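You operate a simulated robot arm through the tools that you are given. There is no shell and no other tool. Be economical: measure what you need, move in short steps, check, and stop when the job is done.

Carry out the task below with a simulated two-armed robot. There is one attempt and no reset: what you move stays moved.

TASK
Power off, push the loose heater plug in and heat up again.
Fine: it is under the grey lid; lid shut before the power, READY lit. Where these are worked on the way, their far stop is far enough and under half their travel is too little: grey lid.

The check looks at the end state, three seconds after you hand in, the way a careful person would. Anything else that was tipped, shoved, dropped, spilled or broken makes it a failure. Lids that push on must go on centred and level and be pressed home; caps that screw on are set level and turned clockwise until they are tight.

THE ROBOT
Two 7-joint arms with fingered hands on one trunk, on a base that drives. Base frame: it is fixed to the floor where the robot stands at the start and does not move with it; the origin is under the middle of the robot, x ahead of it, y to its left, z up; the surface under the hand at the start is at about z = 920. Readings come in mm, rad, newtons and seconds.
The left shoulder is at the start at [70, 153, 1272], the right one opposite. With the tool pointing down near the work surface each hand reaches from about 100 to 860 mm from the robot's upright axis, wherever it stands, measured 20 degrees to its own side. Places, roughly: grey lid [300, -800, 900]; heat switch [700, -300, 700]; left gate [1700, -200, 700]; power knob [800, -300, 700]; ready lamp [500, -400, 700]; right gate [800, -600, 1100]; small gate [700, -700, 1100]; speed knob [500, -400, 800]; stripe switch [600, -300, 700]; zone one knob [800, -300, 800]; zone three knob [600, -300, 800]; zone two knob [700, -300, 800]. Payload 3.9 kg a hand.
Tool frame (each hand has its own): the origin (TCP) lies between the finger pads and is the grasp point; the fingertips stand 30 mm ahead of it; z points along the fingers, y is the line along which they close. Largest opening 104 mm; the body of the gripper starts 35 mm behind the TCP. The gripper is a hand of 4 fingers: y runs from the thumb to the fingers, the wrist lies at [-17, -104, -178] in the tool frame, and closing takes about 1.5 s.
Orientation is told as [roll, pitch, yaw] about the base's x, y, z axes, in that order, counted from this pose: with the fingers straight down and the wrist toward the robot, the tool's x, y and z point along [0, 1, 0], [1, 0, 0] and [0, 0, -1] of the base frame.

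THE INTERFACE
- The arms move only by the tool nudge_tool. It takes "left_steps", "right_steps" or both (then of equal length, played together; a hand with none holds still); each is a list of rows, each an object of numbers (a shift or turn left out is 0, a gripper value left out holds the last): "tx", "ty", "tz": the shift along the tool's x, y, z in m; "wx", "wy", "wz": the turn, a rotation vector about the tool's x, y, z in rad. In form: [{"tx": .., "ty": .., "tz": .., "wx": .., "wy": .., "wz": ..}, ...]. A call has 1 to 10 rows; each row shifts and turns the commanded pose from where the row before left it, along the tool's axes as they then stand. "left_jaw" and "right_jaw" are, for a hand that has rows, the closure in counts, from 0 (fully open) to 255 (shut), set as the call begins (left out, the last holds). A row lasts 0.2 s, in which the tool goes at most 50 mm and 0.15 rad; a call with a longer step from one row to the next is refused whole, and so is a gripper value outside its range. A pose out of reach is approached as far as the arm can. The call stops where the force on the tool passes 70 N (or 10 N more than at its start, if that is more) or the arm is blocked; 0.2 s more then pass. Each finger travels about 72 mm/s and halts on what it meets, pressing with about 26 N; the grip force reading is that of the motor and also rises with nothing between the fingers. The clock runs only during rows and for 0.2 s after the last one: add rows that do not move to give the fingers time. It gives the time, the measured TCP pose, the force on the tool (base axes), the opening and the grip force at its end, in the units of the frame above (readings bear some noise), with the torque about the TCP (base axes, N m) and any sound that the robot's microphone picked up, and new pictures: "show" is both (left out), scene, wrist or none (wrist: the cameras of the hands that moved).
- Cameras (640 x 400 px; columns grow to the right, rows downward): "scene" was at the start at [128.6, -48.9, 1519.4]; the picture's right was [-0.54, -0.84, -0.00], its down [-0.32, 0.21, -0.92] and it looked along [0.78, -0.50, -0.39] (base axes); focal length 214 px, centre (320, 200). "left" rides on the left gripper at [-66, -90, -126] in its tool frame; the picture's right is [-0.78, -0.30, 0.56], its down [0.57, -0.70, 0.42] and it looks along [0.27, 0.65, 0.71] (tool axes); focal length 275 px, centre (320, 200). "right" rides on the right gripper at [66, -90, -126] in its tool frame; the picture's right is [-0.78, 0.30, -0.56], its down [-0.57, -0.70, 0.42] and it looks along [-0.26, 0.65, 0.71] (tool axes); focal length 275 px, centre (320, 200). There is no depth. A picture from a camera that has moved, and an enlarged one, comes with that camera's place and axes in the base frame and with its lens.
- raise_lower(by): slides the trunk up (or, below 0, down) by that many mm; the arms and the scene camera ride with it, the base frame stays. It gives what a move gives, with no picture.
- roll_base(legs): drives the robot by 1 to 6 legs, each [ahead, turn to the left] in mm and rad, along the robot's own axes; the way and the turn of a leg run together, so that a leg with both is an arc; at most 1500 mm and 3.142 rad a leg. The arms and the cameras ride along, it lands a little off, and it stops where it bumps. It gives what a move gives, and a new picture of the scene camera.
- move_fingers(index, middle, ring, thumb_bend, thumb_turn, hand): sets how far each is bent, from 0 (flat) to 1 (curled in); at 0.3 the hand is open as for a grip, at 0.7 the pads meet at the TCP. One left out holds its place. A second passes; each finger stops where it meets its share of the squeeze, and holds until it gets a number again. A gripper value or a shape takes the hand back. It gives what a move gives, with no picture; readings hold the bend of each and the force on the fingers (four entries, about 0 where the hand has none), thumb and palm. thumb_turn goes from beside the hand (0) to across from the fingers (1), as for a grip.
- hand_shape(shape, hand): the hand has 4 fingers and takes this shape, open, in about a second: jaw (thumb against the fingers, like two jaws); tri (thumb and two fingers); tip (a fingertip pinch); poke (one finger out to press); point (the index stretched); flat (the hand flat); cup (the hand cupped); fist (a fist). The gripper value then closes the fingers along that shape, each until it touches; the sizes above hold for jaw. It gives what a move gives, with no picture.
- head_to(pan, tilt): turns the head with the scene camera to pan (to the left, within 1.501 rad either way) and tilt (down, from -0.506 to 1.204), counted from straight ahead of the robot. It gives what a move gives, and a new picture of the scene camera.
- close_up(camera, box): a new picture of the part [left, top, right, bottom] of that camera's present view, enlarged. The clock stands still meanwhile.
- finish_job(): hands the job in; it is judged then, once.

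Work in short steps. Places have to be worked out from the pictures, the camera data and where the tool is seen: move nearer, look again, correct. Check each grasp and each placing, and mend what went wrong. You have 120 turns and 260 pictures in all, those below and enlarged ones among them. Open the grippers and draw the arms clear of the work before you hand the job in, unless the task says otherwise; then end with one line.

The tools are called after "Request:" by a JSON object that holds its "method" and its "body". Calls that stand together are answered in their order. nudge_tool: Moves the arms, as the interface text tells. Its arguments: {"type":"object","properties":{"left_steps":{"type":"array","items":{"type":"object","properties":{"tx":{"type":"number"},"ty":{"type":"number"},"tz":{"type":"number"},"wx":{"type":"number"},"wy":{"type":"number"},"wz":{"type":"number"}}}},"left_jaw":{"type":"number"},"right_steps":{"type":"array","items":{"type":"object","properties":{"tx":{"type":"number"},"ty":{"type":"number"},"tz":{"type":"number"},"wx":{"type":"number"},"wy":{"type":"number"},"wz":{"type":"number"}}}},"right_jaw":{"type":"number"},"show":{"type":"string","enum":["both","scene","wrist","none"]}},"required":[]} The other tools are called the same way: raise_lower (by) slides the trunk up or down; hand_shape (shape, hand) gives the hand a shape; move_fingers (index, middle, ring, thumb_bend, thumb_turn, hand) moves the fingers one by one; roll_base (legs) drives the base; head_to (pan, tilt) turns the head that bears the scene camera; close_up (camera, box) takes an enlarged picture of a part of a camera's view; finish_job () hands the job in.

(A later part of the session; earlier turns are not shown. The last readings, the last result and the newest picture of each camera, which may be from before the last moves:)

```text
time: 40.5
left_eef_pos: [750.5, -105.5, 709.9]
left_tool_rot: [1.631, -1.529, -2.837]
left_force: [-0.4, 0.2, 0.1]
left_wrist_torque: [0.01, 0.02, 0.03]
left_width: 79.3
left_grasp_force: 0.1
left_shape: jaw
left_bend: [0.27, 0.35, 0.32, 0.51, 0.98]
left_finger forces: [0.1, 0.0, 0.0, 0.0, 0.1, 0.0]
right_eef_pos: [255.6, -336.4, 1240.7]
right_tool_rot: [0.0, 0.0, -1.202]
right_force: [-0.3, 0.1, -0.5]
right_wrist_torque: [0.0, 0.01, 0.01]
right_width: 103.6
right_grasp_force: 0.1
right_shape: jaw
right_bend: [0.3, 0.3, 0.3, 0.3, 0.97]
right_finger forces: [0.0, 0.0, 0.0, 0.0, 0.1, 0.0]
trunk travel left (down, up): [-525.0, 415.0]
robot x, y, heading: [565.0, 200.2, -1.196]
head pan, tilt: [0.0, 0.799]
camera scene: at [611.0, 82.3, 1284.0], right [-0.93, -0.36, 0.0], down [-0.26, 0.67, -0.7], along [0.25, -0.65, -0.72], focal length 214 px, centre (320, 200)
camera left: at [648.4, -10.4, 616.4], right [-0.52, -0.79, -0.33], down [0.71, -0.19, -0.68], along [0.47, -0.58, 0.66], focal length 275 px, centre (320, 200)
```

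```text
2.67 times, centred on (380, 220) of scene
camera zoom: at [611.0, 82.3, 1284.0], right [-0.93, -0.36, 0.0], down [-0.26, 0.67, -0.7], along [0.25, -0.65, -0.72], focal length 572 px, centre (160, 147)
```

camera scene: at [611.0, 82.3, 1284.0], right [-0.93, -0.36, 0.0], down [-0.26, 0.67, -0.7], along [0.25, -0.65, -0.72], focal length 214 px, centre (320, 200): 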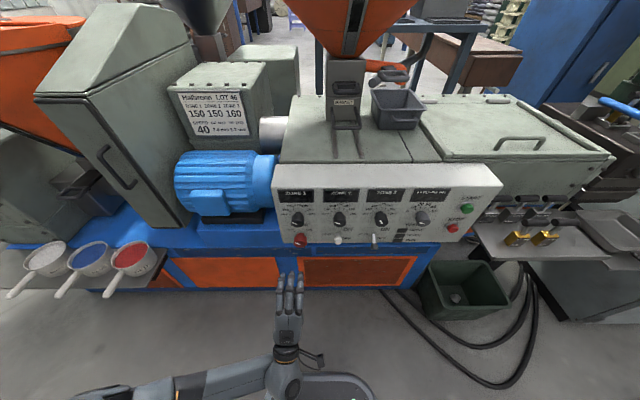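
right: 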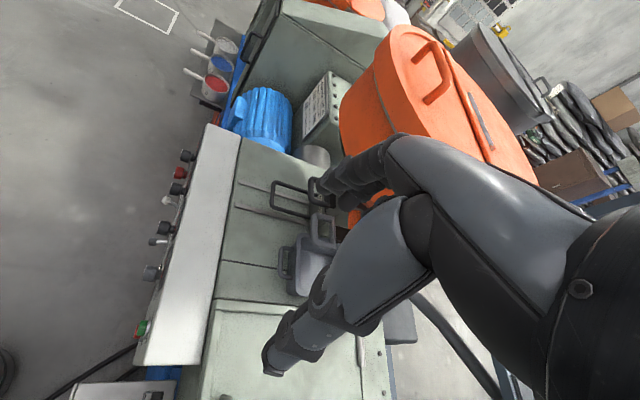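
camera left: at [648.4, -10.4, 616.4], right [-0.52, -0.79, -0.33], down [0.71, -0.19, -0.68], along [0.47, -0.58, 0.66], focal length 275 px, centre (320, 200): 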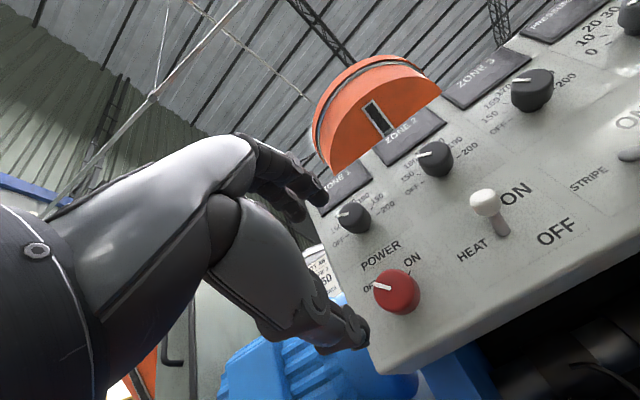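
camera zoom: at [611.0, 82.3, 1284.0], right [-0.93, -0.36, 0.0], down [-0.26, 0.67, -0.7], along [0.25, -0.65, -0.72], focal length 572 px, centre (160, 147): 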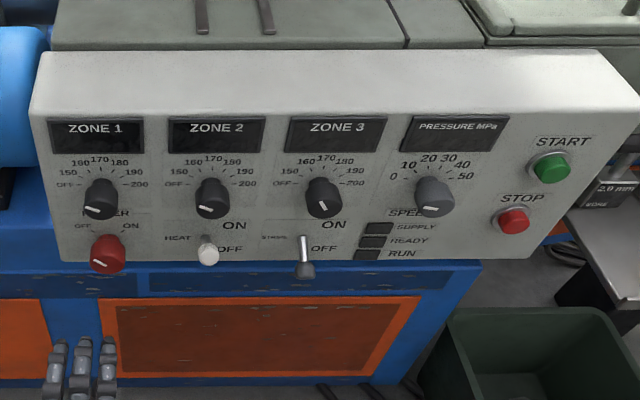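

The power knob now points at OFF and the panel is dark. Next is the lid: I'll back off, raise the trunk and tuck the left hand fingers-down before I drive to a spot in front of the lid.

Request:
{"method": "roll_base", "body": {"legs": [[-200, 0]]}}

Request:
{"method": "raise_lower", "body": {"by": 250}}

Request:
{"method": "nudge_tool", "body": {"left_steps": [{"wx": 0.15, "ty": 0.03}, {"wx": 0.15, "ty": 0.03}, {"wx": 0.15, "ty": 0.03}, {"wx": 0.15, "tz": -0.02}, {"wx": 0.15, "tz": -0.02}, {"wx": 0.15, "tz": -0.02}, {"wx": 0.15, "tz": -0.02}, {"wx": 0.15, "tz": -0.02}, {"wx": 0.15, "tz": -0.02}, {"wx": 0.15, "tz": -0.02}], "left_jaw": 0, "show": "scene"}}

```text
time: 42.2
left_eef_pos: [676.4, 85.2, 709.2]
left_tool_rot: [1.63, -1.528, -2.841]
left_force: [0.1, 0.0, -0.2]
left_wrist_torque: [0.0, -0.04, 0.0]
left_width: 79.6
left_grasp_force: 0.2
left_shape: jaw
left_bend: [0.27, 0.35, 0.32, 0.51, 0.98]
left_finger forces: [0.0, 0.0, 0.0, 0.0, 0.0, 0.0]
right_eef_pos: [179.5, -143.9, 1240.6]
right_tool_rot: [0.0, 0.0, -1.203]
right_force: [-0.6, 0.5, 0.2]
right_wrist_torque: [0.01, -0.01, 0.02]
right_width: 103.7
right_grasp_force: 0.1
right_shape: jaw
right_bend: [0.3, 0.3, 0.3, 0.3, 0.97]
right_finger forces: [0.0, 0.0, 0.1, 0.0, 0.1, 0.1]
trunk travel left (down, up): [-525.0, 415.0]
robot x, y, heading: [489.5, 395.3, -1.201]
head pan, tilt: [0.0, 0.799]
camera scene: at [536.6, 273.5, 1284.0], right [-0.93, -0.36, 0.0], down [-0.26, 0.67, -0.7], along [0.25, -0.65, -0.72], focal length 214 px, centre (320, 200)
```

scene: 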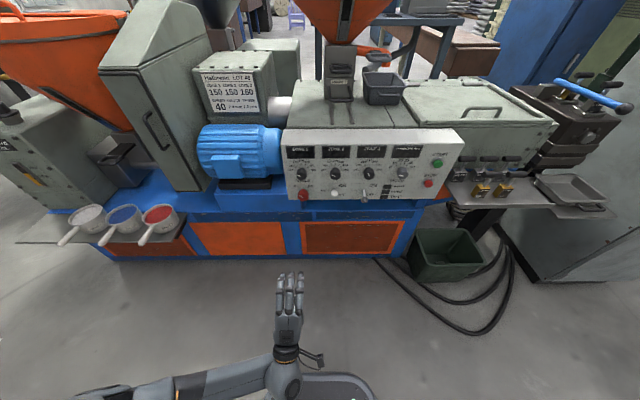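

```text
time: 44.8
left_eef_pos: [676.5, 84.9, 959.1]
left_tool_rot: [1.617, -1.526, -2.829]
left_force: [0.0, 0.1, 0.7]
left_wrist_torque: [0.0, 0.04, 0.01]
left_width: 79.1
left_grasp_force: 0.0
left_shape: jaw
left_bend: [0.27, 0.35, 0.32, 0.51, 0.98]
left_finger forces: [0.0, 0.0, 0.0, 0.0, 0.0, 0.0]
right_eef_pos: [180.2, -144.9, 1491.0]
right_tool_rot: [0.0, 0.001, -1.203]
right_force: [0.2, 0.6, 0.9]
right_wrist_torque: [0.0, -0.03, 0.01]
right_width: 103.7
right_grasp_force: 0.0
right_shape: jaw
right_bend: [0.3, 0.3, 0.3, 0.3, 0.97]
right_finger forces: [0.0, 0.0, 0.0, 0.0, 0.0, 0.0]
trunk travel left (down, up): [-775.0, 165.0]
robot x, y, heading: [489.8, 392.6, -1.203]
head pan, tilt: [0.0, 0.799]
```

```text
time: 46.4
left_eef_pos: [637.8, 142.4, 992.2]
left_tool_rot: [0.264, -0.419, -1.408]
left_force: [0.2, -0.1, -0.6]
left_wrist_torque: [0.0, -0.03, -0.01]
left_width: 103.9
left_grasp_force: 0.0
left_shape: jaw
left_bend: [0.3, 0.3, 0.3, 0.3, 0.97]
left_finger forces: [0.0, 0.1, 0.0, 0.0, 0.1, 0.0]
right_eef_pos: [174.3, -142.4, 1491.7]
right_tool_rot: [0.001, -0.002, -1.206]
right_force: [-0.4, 0.8, 0.5]
right_wrist_torque: [-0.02, -0.05, 0.0]
right_width: 103.3
right_grasp_force: 0.1
right_shape: jaw
right_bend: [0.3, 0.3, 0.3, 0.3, 0.97]
right_finger forces: [0.1, 0.0, 0.1, 0.1, 0.0, 0.1]
trunk travel left (down, up): [-775.0, 165.0]
robot x, y, heading: [486.2, 395.8, -1.201]
head pan, tilt: [0.0, 0.799]
stopped in row 7 (left hand): the arm was blocked; the commanded pose is now the measured one
camera scene: at [533.5, 274.3, 1534.1], right [-0.93, -0.36, 0.0], down [-0.26, 0.67, -0.7], along [0.25, -0.65, -0.72], focal length 214 px, centre (320, 200)
```

scene: 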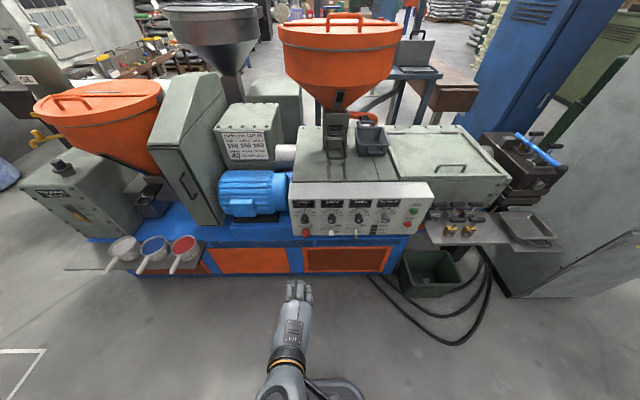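

The left hand is tucked up enough at z≈990, 290 mm forward. I'll drive to about (210,-75), in front of the lid, keeping the same heading.

Request:
{"method": "roll_base", "body": {"legs": [[0, -0.9], [540, 0], [0, 0.9]]}}

```text
time: 54.1
left_eef_pos: [363.6, -322.3, 992.2]
left_tool_rot: [0.26, -0.417, -1.407]
left_force: [0.3, -0.1, -1.3]
left_wrist_torque: [0.01, 0.03, -0.03]
left_width: 104.1
left_grasp_force: 0.1
left_shape: jaw
left_bend: [0.3, 0.3, 0.3, 0.3, 0.97]
left_finger forces: [0.0, 0.0, 0.0, 0.1, 0.0, 0.0]
right_eef_pos: [-97.3, -605.9, 1491.0]
right_tool_rot: [0.0, -0.002, -1.21]
right_force: [-0.9, -0.2, 0.2]
right_wrist_torque: [-0.01, 0.01, 0.01]
right_width: 103.5
right_grasp_force: 0.1
right_shape: jaw
right_bend: [0.3, 0.3, 0.3, 0.3, 0.97]
right_finger forces: [0.1, 0.1, 0.0, 0.1, 0.1, 0.1]
trunk travel left (down, up): [-775.0, 165.0]
robot x, y, heading: [218.0, -71.8, -1.208]
head pan, tilt: [0.0, 0.799]
camera scene: at [261.5, -191.4, 1534.0], right [-0.94, -0.35, 0.0], down [-0.25, 0.67, -0.7], along [0.25, -0.65, -0.72], focal length 214 px, centre (320, 200)
```

scene: 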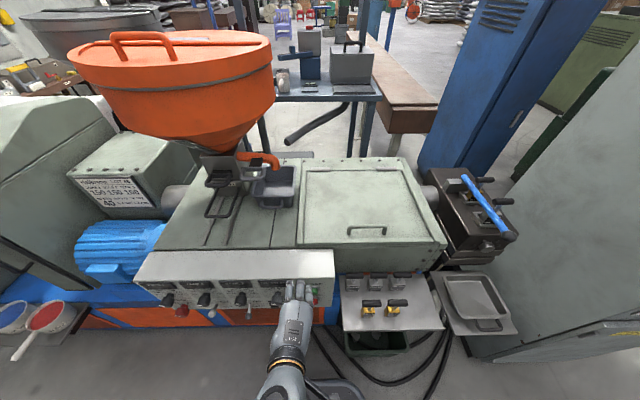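

The handle is now 547 mm forward and 156 mm right at z≈955, and the hinge line is about 905 mm forward. I'll bring the right hand above the handle.

Request:
{"method": "nudge_tool", "body": {"right_steps": [{"tx": 0.033, "ty": 0.013, "tz": 0.033}, {"tx": 0.033, "ty": 0.013, "tz": 0.033}, {"tx": 0.033, "ty": 0.013, "tz": 0.033}, {"tx": 0.033, "ty": 0.013, "tz": 0.033}, {"tx": 0.033, "ty": 0.013, "tz": 0.033}, {"tx": 0.033, "ty": 0.013, "tz": 0.033}, {"tx": 0.033, "ty": 0.013, "tz": 0.033}, {"tx": 0.033, "ty": 0.013, "tz": 0.033}, {"tx": 0.033, "ty": 0.013, "tz": 0.033}, {"tx": 0.033, "ty": 0.013, "tz": 0.033}], "show": "both"}}

```text
time: 56.3
left_eef_pos: [364.9, -323.1, 991.6]
left_tool_rot: [0.258, -0.415, -1.409]
left_force: [-0.6, -0.4, 0.0]
left_wrist_torque: [-0.01, 0.03, 0.03]
left_width: 103.9
left_grasp_force: 0.0
left_shape: jaw
left_bend: [0.3, 0.3, 0.3, 0.3, 0.97]
left_finger forces: [0.1, 0.0, 0.0, 0.0, 0.0, 0.1]
right_eef_pos: [257.6, -609.8, 1159.5]
right_tool_rot: [-0.001, 0.0, -1.207]
right_force: [0.0, 0.2, 0.2]
right_wrist_torque: [0.03, 0.0, 0.02]
right_width: 103.9
right_grasp_force: 0.0
right_shape: jaw
right_bend: [0.3, 0.3, 0.3, 0.3, 0.97]
right_finger forces: [0.0, 0.0, 0.0, 0.0, 0.0, 0.0]
trunk travel left (down, up): [-775.0, 165.0]
robot x, y, heading: [213.2, -71.9, -1.212]
head pan, tilt: [0.0, 0.799]
camera scene: at [263.8, -192.3, 1533.9], right [-0.94, -0.35, 0.0], down [-0.25, 0.67, -0.7], along [0.25, -0.65, -0.72], focal length 214 px, centre (320, 200)
camera right: at [289.1, -500.7, 1284.2], right [-0.62, -0.55, 0.56], down [-0.78, 0.45, -0.42], along [-0.02, -0.7, -0.71], focal length 275 px, centre (320, 200)
```

scene: 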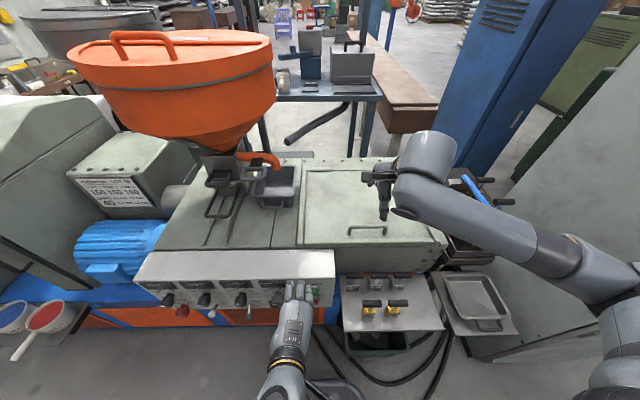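
right: 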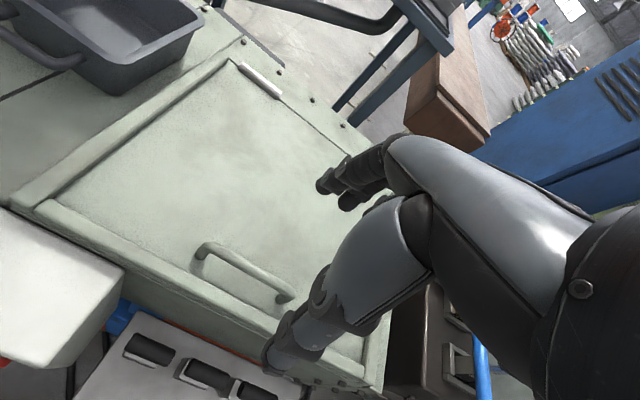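

The wrist ray puts the handle bar at (271,-648,955), so the hand needs 40 mm forward. I'll descend to just above and around the bar.

Request:
{"method": "nudge_tool", "body": {"right_steps": [{"ty": 0.02, "tz": 0.04}, {"ty": 0.02, "tz": 0.04}, {"tz": 0.04}, {"tz": 0.04}, {"tz": 0.025}], "right_jaw": 60, "show": "both"}}

```text
time: 57.5
left_eef_pos: [364.6, -324.3, 991.3]
left_tool_rot: [0.26, -0.416, -1.408]
left_force: [-0.6, 0.1, -0.4]
left_wrist_torque: [0.0, -0.02, 0.01]
left_width: 104.1
left_grasp_force: 0.1
left_shape: jaw
left_bend: [0.3, 0.3, 0.3, 0.3, 0.97]
left_finger forces: [0.0, 0.0, 0.0, 0.2, 0.0, 0.0]
right_eef_pos: [271.2, -648.5, 974.3]
right_tool_rot: [0.001, 0.0, -1.208]
right_force: [0.1, 0.0, -0.2]
right_wrist_torque: [0.02, 0.01, 0.02]
right_width: 79.9
right_grasp_force: 0.0
right_shape: jaw
right_bend: [0.27, 0.35, 0.32, 0.51, 0.98]
right_finger forces: [0.1, 0.0, 0.0, 0.0, 0.0, 0.1]
trunk travel left (down, up): [-775.0, 165.0]
robot x, y, heading: [218.0, -67.5, -1.212]
head pan, tilt: [0.0, 0.799]
camera scene: at [262.1, -191.7, 1533.9], right [-0.94, -0.35, 0.0], down [-0.25, 0.67, -0.7], along [0.25, -0.65, -0.72], focal length 214 px, centre (320, 200)
camera right: at [300.7, -539.7, 1098.8], right [-0.62, -0.55, 0.56], down [-0.78, 0.45, -0.43], along [-0.02, -0.7, -0.71], focal length 275 px, centre (320, 200)
```

scene: 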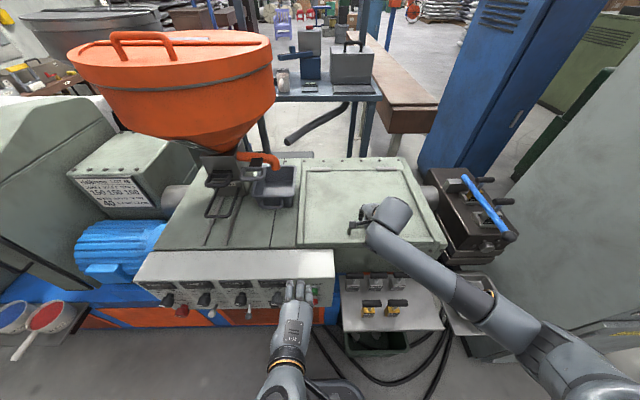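
right: 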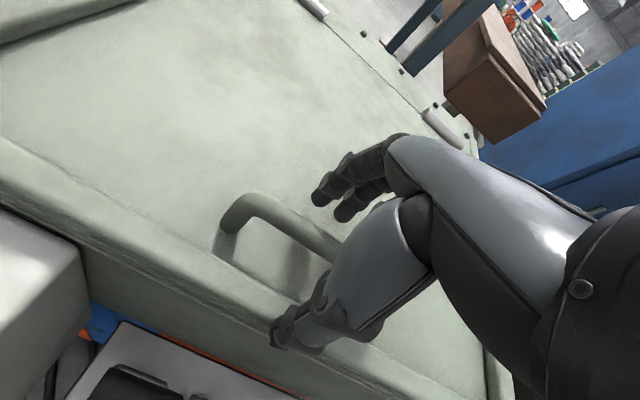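

The bar sits between thumb and fingers, about 18 mm below the TCP. I'll go down and close.

Request:
{"method": "nudge_tool", "body": {"right_steps": [{"tz": 0.012}, {"tz": 0.008}], "show": "none"}}

Request:
{"method": "nudge_tool", "body": {"right_steps": [{}, {}, {}, {}, {}, {}, {}], "right_jaw": 255, "show": "wrist"}}

```text
time: 58.1
left_eef_pos: [363.7, -320.7, 992.0]
left_tool_rot: [0.26, -0.419, -1.408]
left_force: [0.8, 0.1, 0.4]
left_wrist_torque: [0.0, -0.01, 0.06]
left_width: 103.8
left_grasp_force: 0.0
left_shape: jaw
left_bend: [0.3, 0.3, 0.3, 0.3, 0.97]
left_finger forces: [0.0, 0.0, 0.0, 0.0, 0.0, 0.0]
right_eef_pos: [271.5, -648.9, 959.5]
right_tool_rot: [-0.001, -0.01, -1.21]
right_force: [-1.5, -1.2, 13.2]
right_wrist_torque: [-0.57, -0.08, 0.0]
right_width: 78.8
right_grasp_force: 0.1
right_shape: jaw
right_bend: [0.27, 0.33, 0.32, 0.51, 0.98]
right_finger forces: [0.5, 11.4, 0.1, 0.0, 0.9, 0.0]
trunk travel left (down, up): [-775.0, 165.0]
robot x, y, heading: [215.0, -70.6, -1.209]
head pan, tilt: [0.0, 0.799]
```

```text
time: 59.7
left_eef_pos: [363.8, -318.6, 994.5]
left_tool_rot: [0.26, -0.424, -1.409]
left_force: [-0.3, -1.3, 0.1]
left_wrist_torque: [-0.03, 0.0, 0.03]
left_width: 103.9
left_grasp_force: 0.1
left_shape: jaw
left_bend: [0.3, 0.3, 0.3, 0.3, 0.97]
left_finger forces: [0.0, 0.1, 0.1, 0.0, 0.0, 0.0]
right_eef_pos: [269.4, -643.5, 956.6]
right_tool_rot: [0.001, -0.003, -1.211]
right_force: [-9.8, 25.2, 14.3]
right_wrist_torque: [1.24, 0.45, -0.19]
right_width: 43.4
right_grasp_force: 26.4
right_shape: jaw
right_bend: [0.76, 0.53, 0.48, 0.67, 0.99]
right_finger forces: [0.4, 0.8, 0.0, 0.1, 30.5, 0.2]
trunk travel left (down, up): [-775.0, 165.0]
robot x, y, heading: [215.4, -71.6, -1.213]
head pan, tilt: [0.0, 0.799]
camera right: at [299.4, -535.2, 1082.1], right [-0.62, -0.55, 0.56], down [-0.78, 0.45, -0.43], along [-0.02, -0.7, -0.71], focal length 275 px, centre (320, 200)
```

right: 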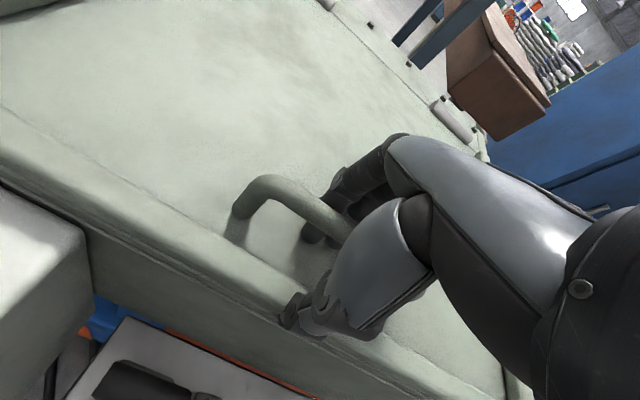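

The thumb presses something at 43 mm width while the fingers feel nothing, so it has probably landed on the lid's front rim. I'll open, lift 12 mm and regrip.

Request:
{"method": "nudge_tool", "body": {"right_steps": [{}, {}, {}, {"tz": -0.012, "ty": 0.006}, {}], "right_jaw": 60, "show": "none"}}

Request:
{"method": "nudge_tool", "body": {"right_steps": [{}, {}, {}, {}, {}, {}, {}], "right_jaw": 255, "show": "wrist"}}

```text
time: 60.9
left_eef_pos: [364.6, -321.7, 992.9]
left_tool_rot: [0.259, -0.417, -1.407]
left_force: [-1.0, 0.7, 0.1]
left_wrist_torque: [-0.03, -0.01, 0.03]
left_width: 104.1
left_grasp_force: 0.0
left_shape: jaw
left_bend: [0.3, 0.3, 0.3, 0.3, 0.97]
left_finger forces: [0.0, 0.0, 0.0, 0.1, 0.0, 0.0]
right_eef_pos: [273.3, -653.7, 966.8]
right_tool_rot: [0.001, 0.002, -1.212]
right_force: [-0.4, -0.2, 0.4]
right_wrist_torque: [-0.01, 0.0, 0.02]
right_width: 79.4
right_grasp_force: 0.1
right_shape: jaw
right_bend: [0.27, 0.35, 0.32, 0.51, 0.98]
right_finger forces: [0.0, 0.1, 0.0, 0.1, 0.0, 0.0]
trunk travel left (down, up): [-775.0, 165.0]
robot x, y, heading: [213.5, -65.3, -1.209]
head pan, tilt: [0.0, 0.799]
```

```text
time: 62.5
left_eef_pos: [363.9, -322.7, 991.4]
left_tool_rot: [0.261, -0.416, -1.411]
left_force: [0.1, 0.3, 0.3]
left_wrist_torque: [0.02, 0.03, -0.01]
left_width: 104.1
left_grasp_force: 0.2
left_shape: jaw
left_bend: [0.3, 0.3, 0.3, 0.3, 0.97]
left_finger forces: [0.0, 0.0, 0.0, 0.0, 0.0, 0.0]
right_eef_pos: [273.1, -653.5, 967.1]
right_tool_rot: [-0.001, 0.001, -1.21]
right_force: [-1.9, 8.3, -4.6]
right_wrist_torque: [-0.04, -0.02, -0.03]
right_width: 2.4
right_grasp_force: 25.8
right_shape: jaw
right_bend: [0.7, 0.7, 0.7, 0.76, 1.0]
right_finger forces: [0.3, 0.0, 0.1, 0.1, 9.5, 0.0]
trunk travel left (down, up): [-775.0, 165.0]
robot x, y, heading: [215.0, -71.1, -1.208]
head pan, tilt: [0.0, 0.799]
camera right: at [303.4, -546.2, 1092.0], right [-0.62, -0.55, 0.56], down [-0.78, 0.45, -0.42], along [-0.02, -0.7, -0.71], focal length 275 px, centre (320, 200)
```

right: 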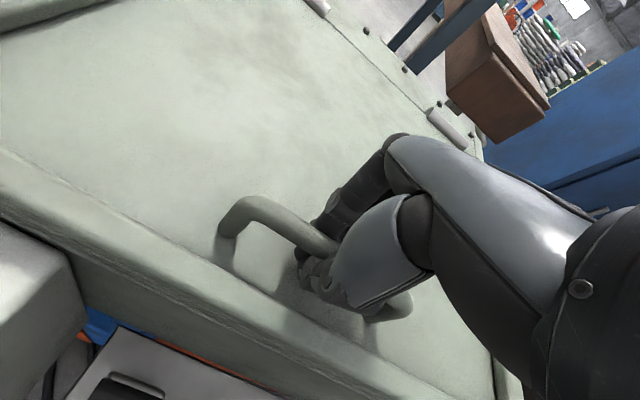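

The pads have met, and the picture suggests the fingers loop around under the bar like a hook. I'll test it by lifting 40 mm.

Request:
{"method": "nudge_tool", "body": {"right_steps": [{"tz": -0.02}, {"tz": -0.02}], "show": "both"}}

```text
time: 63.1
left_eef_pos: [365.2, -323.7, 991.4]
left_tool_rot: [0.26, -0.414, -1.408]
left_force: [-0.4, -0.8, -0.3]
left_wrist_torque: [0.0, -0.01, 0.02]
left_width: 104.2
left_grasp_force: 0.0
left_shape: jaw
left_bend: [0.3, 0.3, 0.3, 0.3, 0.97]
left_finger forces: [0.1, 0.1, 0.0, 0.0, 0.0, 0.0]
right_eef_pos: [276.8, -659.1, 1008.0]
right_tool_rot: [0.002, -0.001, -1.209]
right_force: [-0.6, -1.0, -8.3]
right_wrist_torque: [-0.02, 0.02, -0.03]
right_width: 1.7
right_grasp_force: 25.6
right_shape: jaw
right_bend: [0.7, 0.7, 0.7, 0.76, 1.0]
right_finger forces: [4.5, 0.0, 0.0, 0.0, 1.3, 0.0]
trunk travel left (down, up): [-775.0, 165.0]
robot x, y, heading: [217.4, -73.8, -1.208]
head pan, tilt: [0.0, 0.799]
camera scene: at [262.1, -193.8, 1533.7], right [-0.94, -0.35, 0.0], down [-0.25, 0.67, -0.7], along [0.25, -0.65, -0.72], focal length 214 px, centre (320, 200)
camera right: at [305.3, -550.1, 1132.8], right [-0.62, -0.55, 0.56], down [-0.78, 0.45, -0.42], along [-0.02, -0.7, -0.71], focal length 275 px, centre (320, 200)
```

scene: 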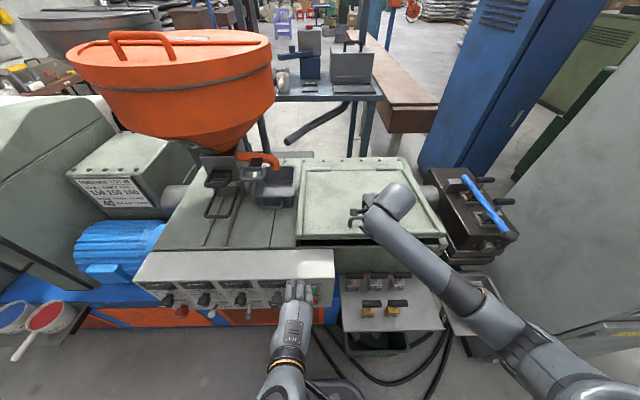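
right: 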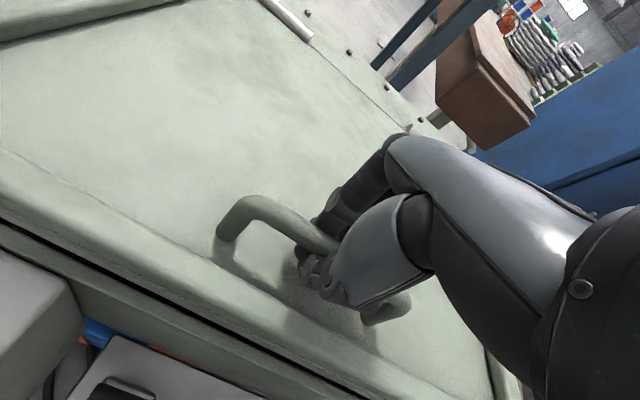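

The lid is lifting with about 8 N. I'll follow the hinge arc of roughly 358 mm radius, tilting the hand as I go.

Request:
{"method": "nudge_tool", "body": {"right_steps": [{"ty": 0.0043, "tz": -0.0277, "wx": 0.05}, {"ty": 0.0051, "tz": -0.0275, "wx": 0.05}, {"ty": 0.0059, "tz": -0.0274, "wx": 0.05}, {"ty": 0.0067, "tz": -0.0272, "wx": 0.05}, {"ty": 0.0074, "tz": -0.027, "wx": 0.05}], "show": "both"}}

```text
time: 64.3
left_eef_pos: [366.5, -331.3, 989.9]
left_tool_rot: [0.258, -0.406, -1.409]
left_force: [-0.6, 0.7, 0.4]
left_wrist_torque: [-0.04, -0.01, 0.0]
left_width: 103.7
left_grasp_force: 0.1
left_shape: jaw
left_bend: [0.3, 0.3, 0.3, 0.3, 0.97]
left_finger forces: [0.0, 0.0, 0.0, 0.0, 0.0, 0.1]
right_eef_pos: [294.0, -703.6, 1135.0]
right_tool_rot: [0.003, 0.263, -1.208]
right_force: [6.6, -24.6, -28.5]
right_wrist_torque: [-0.01, -0.06, 0.02]
right_width: 0.0
right_grasp_force: 25.8
right_shape: jaw
right_bend: [0.7, 0.7, 0.7, 0.78, 1.0]
right_finger forces: [24.7, 4.6, 6.6, 0.0, 13.4, 0.0]
trunk travel left (down, up): [-775.0, 165.0]
robot x, y, heading: [214.9, -71.5, -1.206]
head pan, tilt: [0.0, 0.799]
camera scene: at [265.3, -204.9, 1532.4], right [-0.94, -0.35, 0.0], down [-0.26, 0.68, -0.69], along [0.25, -0.65, -0.72], focal length 214 px, centre (320, 200)
camera right: at [335.3, -628.6, 1278.6], right [-0.57, -0.68, 0.46], down [-0.81, 0.53, -0.23], along [-0.09, -0.51, -0.86], focal length 275 px, centre (320, 200)
```

scene: 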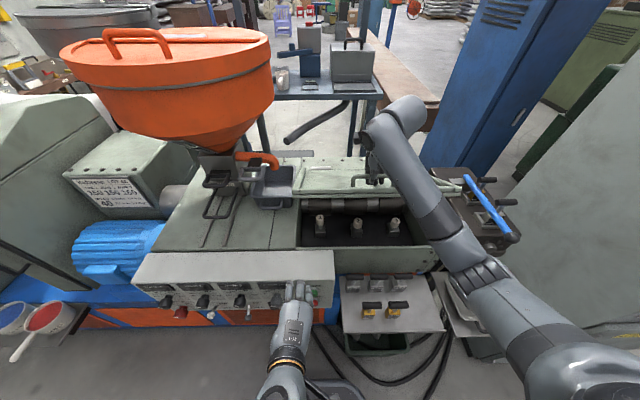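
right: 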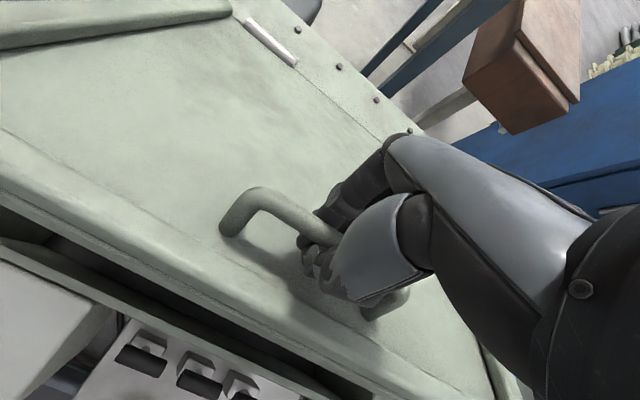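

Three plugs show under the lid. The force has a large radial part, pulling the hand forward, so my arc is too wide. I'll correct inward and continue.

Request:
{"method": "nudge_tool", "body": {"right_steps": [{"ty": 0.0117, "tz": 0.0024}, {"ty": 0.008, "tz": -0.0259, "wx": 0.05}, {"ty": 0.009, "tz": -0.0257, "wx": 0.05}, {"ty": 0.01, "tz": -0.0255, "wx": 0.05}], "show": "scene"}}

```text
time: 65.3
left_eef_pos: [367.6, -328.8, 989.3]
left_tool_rot: [0.256, -0.411, -1.409]
left_force: [-0.2, -0.1, -0.3]
left_wrist_torque: [0.01, 0.02, -0.02]
left_width: 104.1
left_grasp_force: 0.1
left_shape: jaw
left_bend: [0.3, 0.3, 0.3, 0.3, 0.97]
left_finger forces: [0.1, 0.1, 0.1, 0.1, 0.0, 0.0]
right_eef_pos: [312.9, -756.8, 1195.8]
right_tool_rot: [0.0, 0.408, -1.209]
right_force: [11.9, -8.8, -26.4]
right_wrist_torque: [0.12, -0.09, 0.02]
right_width: 0.9
right_grasp_force: 26.3
right_shape: jaw
right_bend: [0.7, 0.7, 0.7, 0.79, 1.0]
right_finger forces: [21.4, 3.9, 6.0, 0.1, 14.0, 0.1]
trunk travel left (down, up): [-775.0, 165.0]
robot x, y, heading: [216.0, -68.7, -1.203]
head pan, tilt: [0.0, 0.799]
camera scene: at [267.7, -199.7, 1532.8], right [-0.93, -0.36, 0.0], down [-0.26, 0.67, -0.69], along [0.24, -0.65, -0.72], focal length 214 px, centre (320, 200)
```

scene: 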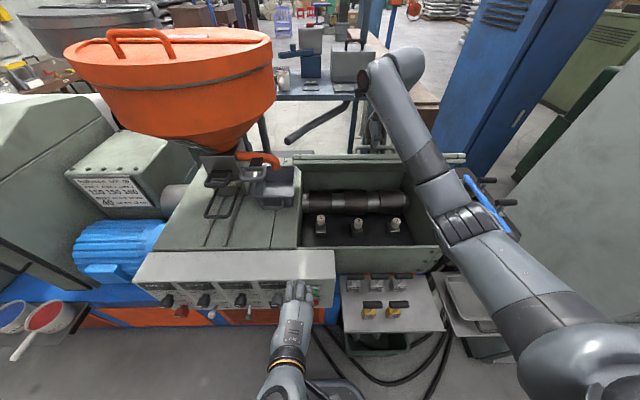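

Fitting the positions gives R≈289 mm and θ≈52°. I'll continue on that arc.

Request:
{"method": "nudge_tool", "body": {"right_steps": [{"ty": 0.0135, "tz": -0.0219, "wx": 0.07}, {"ty": 0.0135, "tz": -0.0217, "wx": 0.07}, {"ty": 0.0135, "tz": -0.0214, "wx": 0.07}, {"ty": 0.0135, "tz": -0.0212, "wx": 0.07}, {"ty": 0.0136, "tz": -0.021, "wx": 0.07}], "show": "both"}}

```text
time: 66.5
left_eef_pos: [372.0, -339.9, 987.3]
left_tool_rot: [0.255, -0.397, -1.408]
left_force: [0.1, 0.3, 2.0]
left_wrist_torque: [0.02, -0.04, 0.01]
left_width: 104.0
left_grasp_force: 0.0
left_shape: jaw
left_bend: [0.3, 0.3, 0.3, 0.3, 0.97]
left_finger forces: [0.0, 0.1, 0.1, 0.0, 0.0, 0.0]
right_eef_pos: [321.4, -780.2, 1224.5]
right_tool_rot: [0.002, 0.769, -1.209]
right_force: [15.2, -10.3, -36.0]
right_wrist_torque: [-0.1, -0.32, -0.01]
right_width: 1.2
right_grasp_force: 26.4
right_shape: jaw
right_bend: [0.7, 0.7, 0.68, 0.79, 1.0]
right_finger forces: [29.6, 10.4, 6.7, 0.1, 12.8, 0.0]
right hand out of reach, approached as far as the arm can: row 3, 4, 5
trunk travel left (down, up): [-775.0, 165.0]
robot x, y, heading: [217.9, -71.2, -1.202]
head pan, tilt: [0.0, 0.799]
camera scene: at [276.5, -224.1, 1532.6], right [-0.93, -0.36, 0.0], down [-0.26, 0.69, -0.68], along [0.24, -0.64, -0.73], focal length 214 px, centre (320, 200)
camera right: at [391.5, -777.2, 1375.5], right [-0.51, -0.84, 0.19], down [-0.82, 0.55, 0.18], along [-0.26, -0.07, -0.96], focal length 275 px, centre (320, 200)
```

scene: 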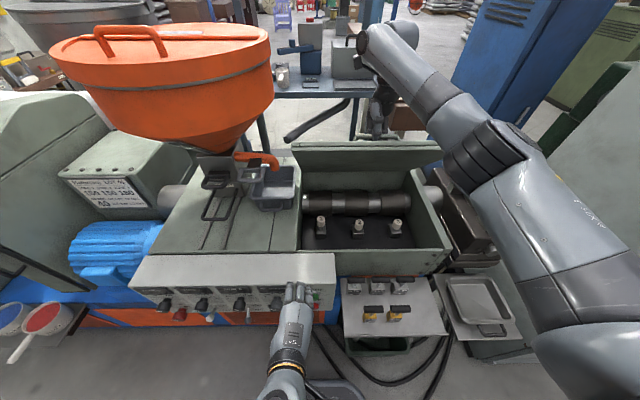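
right: 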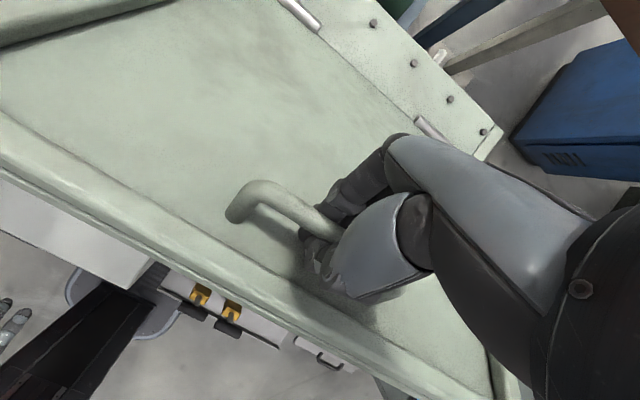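

The right arm is at its reach limit with the lid at about 60°. I'll hold it there and bring the left hand up, pitched forward, to push the lid from below.

Request:
{"method": "nudge_tool", "body": {"left_steps": [{"tx": 0.0077, "ty": 0.0129, "tz": -0.0297}, {"tx": 0.0077, "ty": 0.0129, "tz": -0.0297}, {"tx": 0.0077, "ty": 0.0129, "tz": -0.0297}, {"wx": -0.15, "ty": 0.02}, {"wx": -0.15, "ty": 0.02}, {"wx": -0.15, "ty": 0.02}, {"wx": -0.15, "ty": 0.02}, {"wx": -0.15, "tz": 0.02}, {"wx": -0.15, "tz": 0.02}, {"wx": -0.15, "tz": 0.02}], "show": "scene"}}

```text
time: 67.0
left_eef_pos: [370.3, -310.8, 981.3]
left_tool_rot: [0.332, -0.34, -1.455]
left_force: [-0.8, -0.4, 0.5]
left_wrist_torque: [0.04, -0.02, -0.04]
left_width: 104.2
left_grasp_force: 0.1
left_shape: jaw
left_bend: [0.3, 0.3, 0.3, 0.3, 0.97]
left_finger forces: [0.0, 0.0, 0.0, 0.1, 0.1, 0.0]
right_eef_pos: [319.6, -779.5, 1224.9]
right_tool_rot: [0.01, 0.785, -1.263]
right_force: [44.7, -2.2, -40.2]
right_wrist_torque: [0.12, -0.75, 0.35]
right_width: 1.1
right_grasp_force: 26.2
right_shape: jaw
right_bend: [0.69, 0.7, 0.66, 0.8, 1.0]
right_finger forces: [30.0, 12.4, 5.7, 0.0, 12.3, 0.1]
trunk travel left (down, up): [-775.0, 165.0]
robot x, y, heading: [216.2, -69.9, -1.194]
head pan, tilt: [0.0, 0.799]
stopped in row 2 (right hand): the arm was blocked; the commanded pose is now the measured one
camera scene: at [292.3, -238.3, 1532.4], right [-0.93, -0.37, 0.01], down [-0.28, 0.69, -0.67], along [0.24, -0.63, -0.74], focal length 214 px, centre (320, 200)
```

scene: 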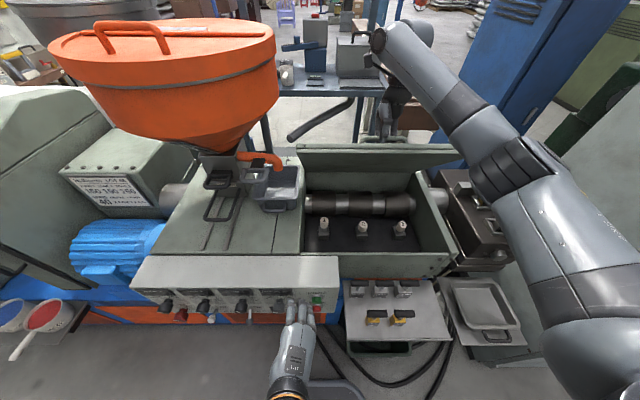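

The body is leaning forward about 50 mm because the right arm is overstretched. I'll drive the base 60 mm forward to relieve it.

Request:
{"method": "roll_base", "body": {"legs": [[60, 0]]}}

```text
time: 67.7
left_eef_pos: [373.4, -276.4, 998.6]
left_tool_rot: [0.317, -0.411, -1.437]
left_force: [-0.3, -1.4, 0.7]
left_wrist_torque: [0.03, -0.08, -0.01]
left_width: 103.9
left_grasp_force: 0.0
left_shape: jaw
left_bend: [0.3, 0.3, 0.3, 0.3, 0.97]
left_finger forces: [0.1, 0.0, 0.1, 0.1, 0.1, 0.0]
right_eef_pos: [296.9, -775.8, 1217.2]
right_tool_rot: [0.045, 0.862, -1.461]
right_force: [86.8, 5.5, -48.3]
right_wrist_torque: [0.85, -2.06, 0.87]
right_width: 1.1
right_grasp_force: 26.1
right_shape: jaw
right_bend: [0.68, 0.7, 0.65, 0.81, 1.0]
right_finger forces: [33.2, 14.4, 46.5, 0.0, 6.7, 0.0]
trunk travel left (down, up): [-775.0, 165.0]
robot x, y, heading: [223.4, -77.5, -1.142]
head pan, tilt: [0.0, 0.799]
stopped in leg 1: the robot was blocked; the commanded pose is now the measured one
camera scene: at [337.3, -261.4, 1532.0], right [-0.91, -0.42, 0.02], down [-0.33, 0.68, -0.65], along [0.26, -0.6, -0.76], focal length 214 px, centre (320, 200)
```

scene: 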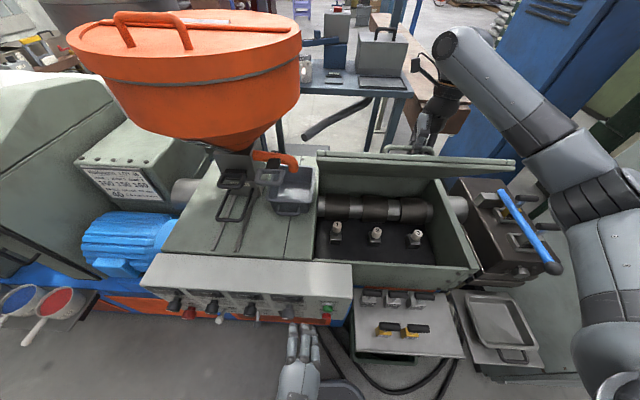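

The right hand is being dragged sideways and the body is twisting. I'll ease the right hand left and back down the arc to unload it.

Request:
{"method": "nudge_tool", "body": {"right_steps": [{"tx": 0.01, "tz": 0.014}, {"tx": 0.01, "tz": 0.014}, {"tx": 0.01, "tz": 0.014}], "show": "scene"}}

```text
time: 68.0
left_eef_pos: [434.1, -295.7, 1025.8]
left_tool_rot: [0.296, -0.528, -1.272]
left_force: [1.1, 0.4, -0.4]
left_wrist_torque: [-0.03, 0.12, -0.07]
left_width: 104.0
left_grasp_force: 0.0
left_shape: jaw
left_bend: [0.3, 0.3, 0.3, 0.3, 0.97]
left_finger forces: [0.0, 0.0, 0.0, 0.0, 0.0, 0.0]
right_eef_pos: [301.7, -777.0, 1216.6]
right_tool_rot: [0.118, 0.951, -1.562]
right_force: [43.5, 3.8, -28.3]
right_wrist_torque: [0.43, -0.73, 0.85]
right_width: 1.5
right_grasp_force: 25.8
right_shape: jaw
right_bend: [0.7, 0.7, 0.72, 0.82, 1.0]
right_finger forces: [24.1, 6.9, 34.3, 0.1, 12.2, 0.0]
trunk travel left (down, up): [-775.0, 165.0]
robot x, y, heading: [222.1, -79.0, -1.106]
head pan, tilt: [0.0, 0.799]
stopped in row 1 (left hand): the arm was blocked; the commanded pose is now the measured one
camera scene: at [394.7, -296.4, 1531.8], right [-0.89, -0.45, 0.04], down [-0.37, 0.68, -0.63], along [0.26, -0.57, -0.78], focal length 214 px, centre (320, 200)
```

scene: 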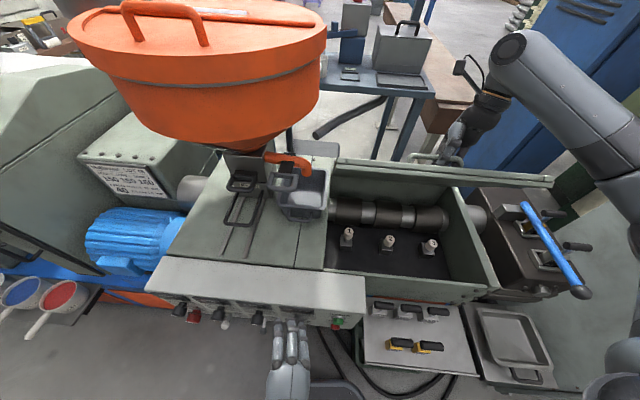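

The camera data show the robot itself pitching forward by about 5°, so it is starting to tip. I'll release the handle at once and brace the left hand forward and down toward the machine top.

Request:
{"method": "nudge_tool", "body": {"left_steps": [{"ty": 0.03, "tz": 0.035}, {"tz": 0.045}, {"tz": 0.03}, {}], "right_steps": [{}, {}, {}, {}], "right_jaw": 0, "show": "scene"}}

```text
time: 68.3
left_eef_pos: [435.0, -306.9, 1041.0]
left_tool_rot: [0.377, -0.615, -1.19]
left_force: [0.3, -2.0, 0.9]
left_wrist_torque: [0.07, 0.04, 0.02]
left_width: 104.1
left_grasp_force: 0.1
left_shape: jaw
left_bend: [0.3, 0.3, 0.3, 0.3, 0.97]
left_finger forces: [0.1, 0.1, 0.1, 0.0, 0.0, 0.1]
right_eef_pos: [245.9, -791.6, 1228.6]
right_tool_rot: [0.351, 0.977, -1.541]
right_force: [-0.4, -2.0, -0.1]
right_wrist_torque: [0.08, -0.03, -0.03]
right_width: 94.7
right_grasp_force: 0.1
right_shape: jaw
right_bend: [0.38, 0.36, 0.35, 0.37, 0.98]
right_finger forces: [0.0, 0.1, 0.0, 0.0, 0.0, 0.0]
trunk travel left (down, up): [-775.0, 165.0]
robot x, y, heading: [224.2, -79.9, -1.095]
head pan, tilt: [0.0, 0.799]
stopped in row 1 (left hand): the arm was blocked; the commanded pose is now the measured one
camera scene: at [348.0, -343.1, 1529.7], right [-0.89, -0.46, -0.01], down [-0.36, 0.7, -0.62], along [0.29, -0.55, -0.79], focal length 214 px, centre (320, 200)
```

scene: 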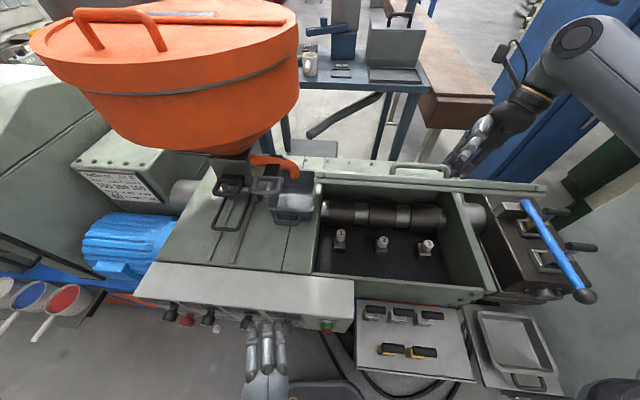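

The hand is free and the sideways roll is gone, and the forward pitch is slowing. I'll draw the right hand up and back to bring weight off the front.

Request:
{"method": "nudge_tool", "body": {"right_steps": [{"ty": -0.04, "tz": -0.01}, {"ty": -0.04, "tz": -0.01}, {"ty": -0.04}, {"ty": -0.04}], "right_jaw": 0, "show": "scene"}}

```text
time: 68.7
left_eef_pos: [438.5, -217.7, 1076.5]
left_tool_rot: [0.434, -0.854, -1.148]
left_force: [-0.4, -1.0, -0.2]
left_wrist_torque: [0.01, 0.0, 0.03]
left_width: 104.1
left_grasp_force: 0.0
left_shape: jaw
left_bend: [0.3, 0.3, 0.3, 0.3, 0.97]
left_finger forces: [0.0, 0.0, 0.0, 0.0, 0.0, 0.1]
right_eef_pos: [204.3, -678.1, 1289.7]
right_tool_rot: [0.5, 0.92, -1.507]
right_force: [-0.3, -0.7, -1.0]
right_wrist_torque: [0.07, -0.02, 0.07]
right_width: 103.8
right_grasp_force: 0.1
right_shape: jaw
right_bend: [0.3, 0.3, 0.3, 0.3, 0.97]
right_finger forces: [0.1, 0.1, 0.1, 0.0, 0.1, 0.0]
trunk travel left (down, up): [-775.0, 165.0]
robot x, y, heading: [221.7, -83.5, -1.118]
head pan, tilt: [0.0, 0.799]
stopped in row 1 (left hand): the arm was blocked; the commanded pose is now the measured one
camera scene: at [304.0, -260.1, 1533.8], right [-0.9, -0.44, 0.0], down [-0.32, 0.67, -0.67], along [0.29, -0.6, -0.75], focal length 214 px, centre (320, 200)
```

scene: 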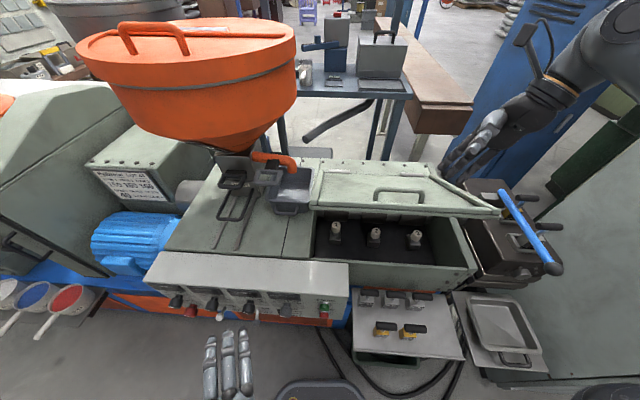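

The robot is recovering and the lid is coming down on its own with the hands clear. I'll let things settle.

Request:
{"method": "nudge_tool", "body": {"right_steps": [{}, {}, {}, {}, {}, {}], "show": "none"}}

Request:
{"method": "nudge_tool", "body": {"right_steps": [{}, {}, {}, {}, {}, {}], "show": "scene"}}

```text
time: 69.0
left_eef_pos: [387.9, -140.1, 1078.5]
left_tool_rot: [0.48, -0.906, -1.23]
left_force: [-1.7, -0.6, -3.4]
left_wrist_torque: [-0.03, -0.16, 0.07]
left_width: 103.7
left_grasp_force: 0.0
left_shape: jaw
left_bend: [0.3, 0.3, 0.3, 0.3, 0.97]
left_finger forces: [0.0, 0.0, 0.0, 0.0, 0.0, 0.0]
right_eef_pos: [143.5, -567.9, 1322.0]
right_tool_rot: [0.44, 0.836, -1.509]
right_force: [-1.7, -4.6, 0.7]
right_wrist_torque: [0.22, -0.02, 0.08]
right_width: 103.9
right_grasp_force: 0.1
right_shape: jaw
right_bend: [0.3, 0.3, 0.3, 0.3, 0.97]
right_finger forces: [0.0, 0.1, 0.0, 0.0, 0.1, 0.0]
trunk travel left (down, up): [-775.0, 165.0]
robot x, y, heading: [222.7, -79.0, -1.114]
head pan, tilt: [0.0, 0.799]
stopped in row 1 (right hand): the arm was blocked; the commanded pose is now the measured one
```

```text
time: 70.4
left_eef_pos: [414.8, -196.5, 1062.9]
left_tool_rot: [0.481, -0.841, -1.234]
left_force: [-0.2, -0.9, 0.0]
left_wrist_torque: [0.05, 0.04, 0.04]
left_width: 104.1
left_grasp_force: 0.1
left_shape: jaw
left_bend: [0.3, 0.3, 0.3, 0.3, 0.97]
left_finger forces: [0.0, 0.0, 0.0, 0.0, 0.0, 0.0]
right_eef_pos: [179.6, -637.8, 1293.7]
right_tool_rot: [0.425, 0.891, -1.51]
right_force: [0.1, -1.9, 0.9]
right_wrist_torque: [0.05, 0.06, 0.07]
right_width: 104.1
right_grasp_force: 0.1
right_shape: jaw
right_bend: [0.3, 0.3, 0.3, 0.3, 0.97]
right_finger forces: [0.0, 0.0, 0.0, 0.0, 0.0, 0.0]
trunk travel left (down, up): [-775.0, 165.0]
robot x, y, heading: [223.4, -83.2, -1.109]
head pan, tilt: [0.0, 0.799]
camera scene: at [285.1, -214.3, 1532.6], right [-0.9, -0.45, 0.0], down [-0.32, 0.65, -0.69], along [0.31, -0.62, -0.72], focal length 214 px, centre (320, 200)
```

scene: 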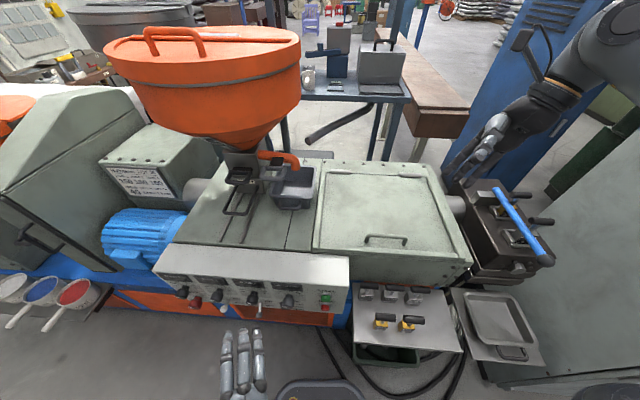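

The robot is upright again and the lid is closed. The shelf keeps me too far from the hinge here, so I'll work from further left, where I can stand closer. First I'll re-level the right hand to fingers-down.

Request:
{"method": "nudge_tool", "body": {"right_steps": [{"wx": -0.099, "wy": -0.071, "wz": -0.07}, {"wx": -0.099, "wy": -0.071, "wz": -0.07}, {"wx": -0.099, "wy": -0.071, "wz": -0.07}, {"wx": -0.099, "wy": -0.071, "wz": -0.07}, {"wx": -0.099, "wy": -0.071, "wz": -0.07}, {"wx": -0.099, "wy": -0.071, "wz": -0.07}, {"wx": -0.099, "wy": -0.071, "wz": -0.07}, {"wx": -0.099, "wy": -0.071, "wz": -0.07}], "show": "none"}}

Request:
{"method": "close_up", "body": {"camera": "scene", "box": [290, 150, 500, 400]}}

```text
time: 72.2
left_eef_pos: [408.8, -183.7, 1065.1]
left_tool_rot: [0.479, -0.854, -1.23]
left_force: [-0.4, 0.2, 0.8]
left_wrist_torque: [-0.05, 0.01, 0.01]
left_width: 103.8
left_grasp_force: 0.1
left_shape: jaw
left_bend: [0.3, 0.3, 0.3, 0.3, 0.97]
left_finger forces: [0.0, 0.0, 0.0, 0.0, 0.0, 0.1]
right_eef_pos: [173.8, -624.2, 1298.3]
right_tool_rot: [-0.003, -0.014, -1.105]
right_force: [-0.4, -0.9, -0.1]
right_wrist_torque: [-0.01, 0.0, 0.01]
right_width: 104.0
right_grasp_force: 0.1
right_shape: jaw
right_bend: [0.3, 0.3, 0.3, 0.3, 0.97]
right_finger forces: [0.0, 0.0, 0.0, 0.1, 0.0, 0.0]
trunk travel left (down, up): [-775.0, 165.0]
robot x, y, heading: [222.5, -79.8, -1.112]
head pan, tilt: [0.0, 0.799]
```

```text
1.60 times, centred on (395, 275) of scene
camera zoom: at [278.7, -197.7, 1533.9], right [-0.9, -0.44, 0.0], down [-0.32, 0.64, -0.7], along [0.31, -0.62, -0.72], focal length 343 px, centre (200, 80)
```

zoom: 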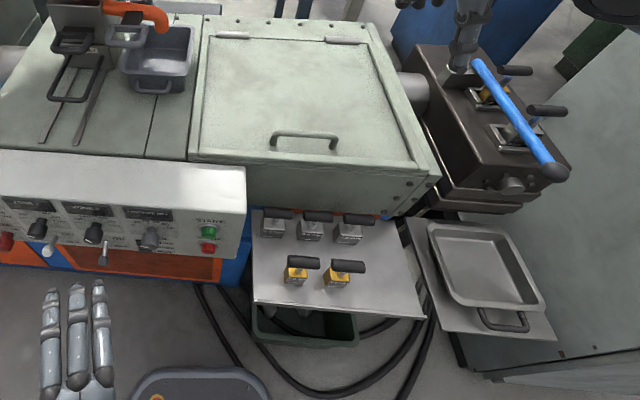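

All is upright and undisturbed. I'll back off, shift left and come in square and closer, with the panel right in front of me.

Request:
{"method": "roll_base", "body": {"legs": [[-250, 0], [0, 1.06], [275, 0], [0, -1.15], [180, 0]]}}

```text
time: 82.3
left_eef_pos: [631.1, -140.2, 1065.6]
left_tool_rot: [0.478, -0.856, -1.292]
left_force: [-0.6, 0.1, 0.9]
left_wrist_torque: [-0.04, 0.0, 0.02]
left_width: 104.1
left_grasp_force: 0.0
left_shape: jaw
left_bend: [0.3, 0.3, 0.3, 0.3, 0.97]
left_finger forces: [0.1, 0.1, 0.0, 0.0, 0.0, 0.1]
right_eef_pos: [367.9, -564.2, 1299.7]
right_tool_rot: [-0.002, -0.014, -1.167]
right_force: [0.2, -0.6, -0.1]
right_wrist_torque: [0.0, -0.05, 0.0]
right_width: 103.9
right_grasp_force: 0.0
right_shape: jaw
right_bend: [0.3, 0.3, 0.3, 0.3, 0.97]
right_finger forces: [0.1, 0.1, 0.1, 0.1, 0.0, 0.0]
trunk travel left (down, up): [-775.0, 165.0]
robot x, y, heading: [448.3, -25.7, -1.174]
head pan, tilt: [0.0, 0.799]
camera scene: at [498.7, -145.3, 1534.2], right [-0.92, -0.39, 0.0], down [-0.28, 0.66, -0.7], along [0.27, -0.64, -0.72], focal length 214 px, centre (320, 200)
```

scene: 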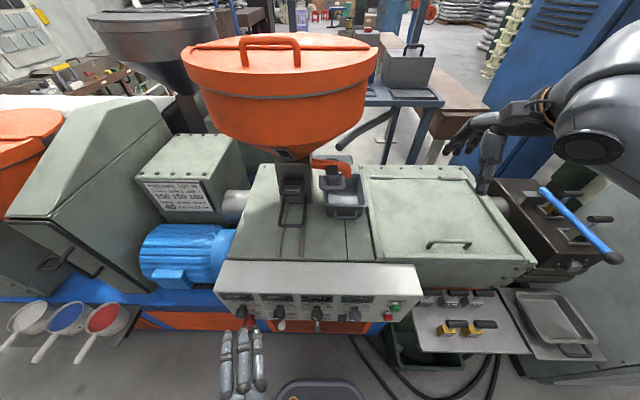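

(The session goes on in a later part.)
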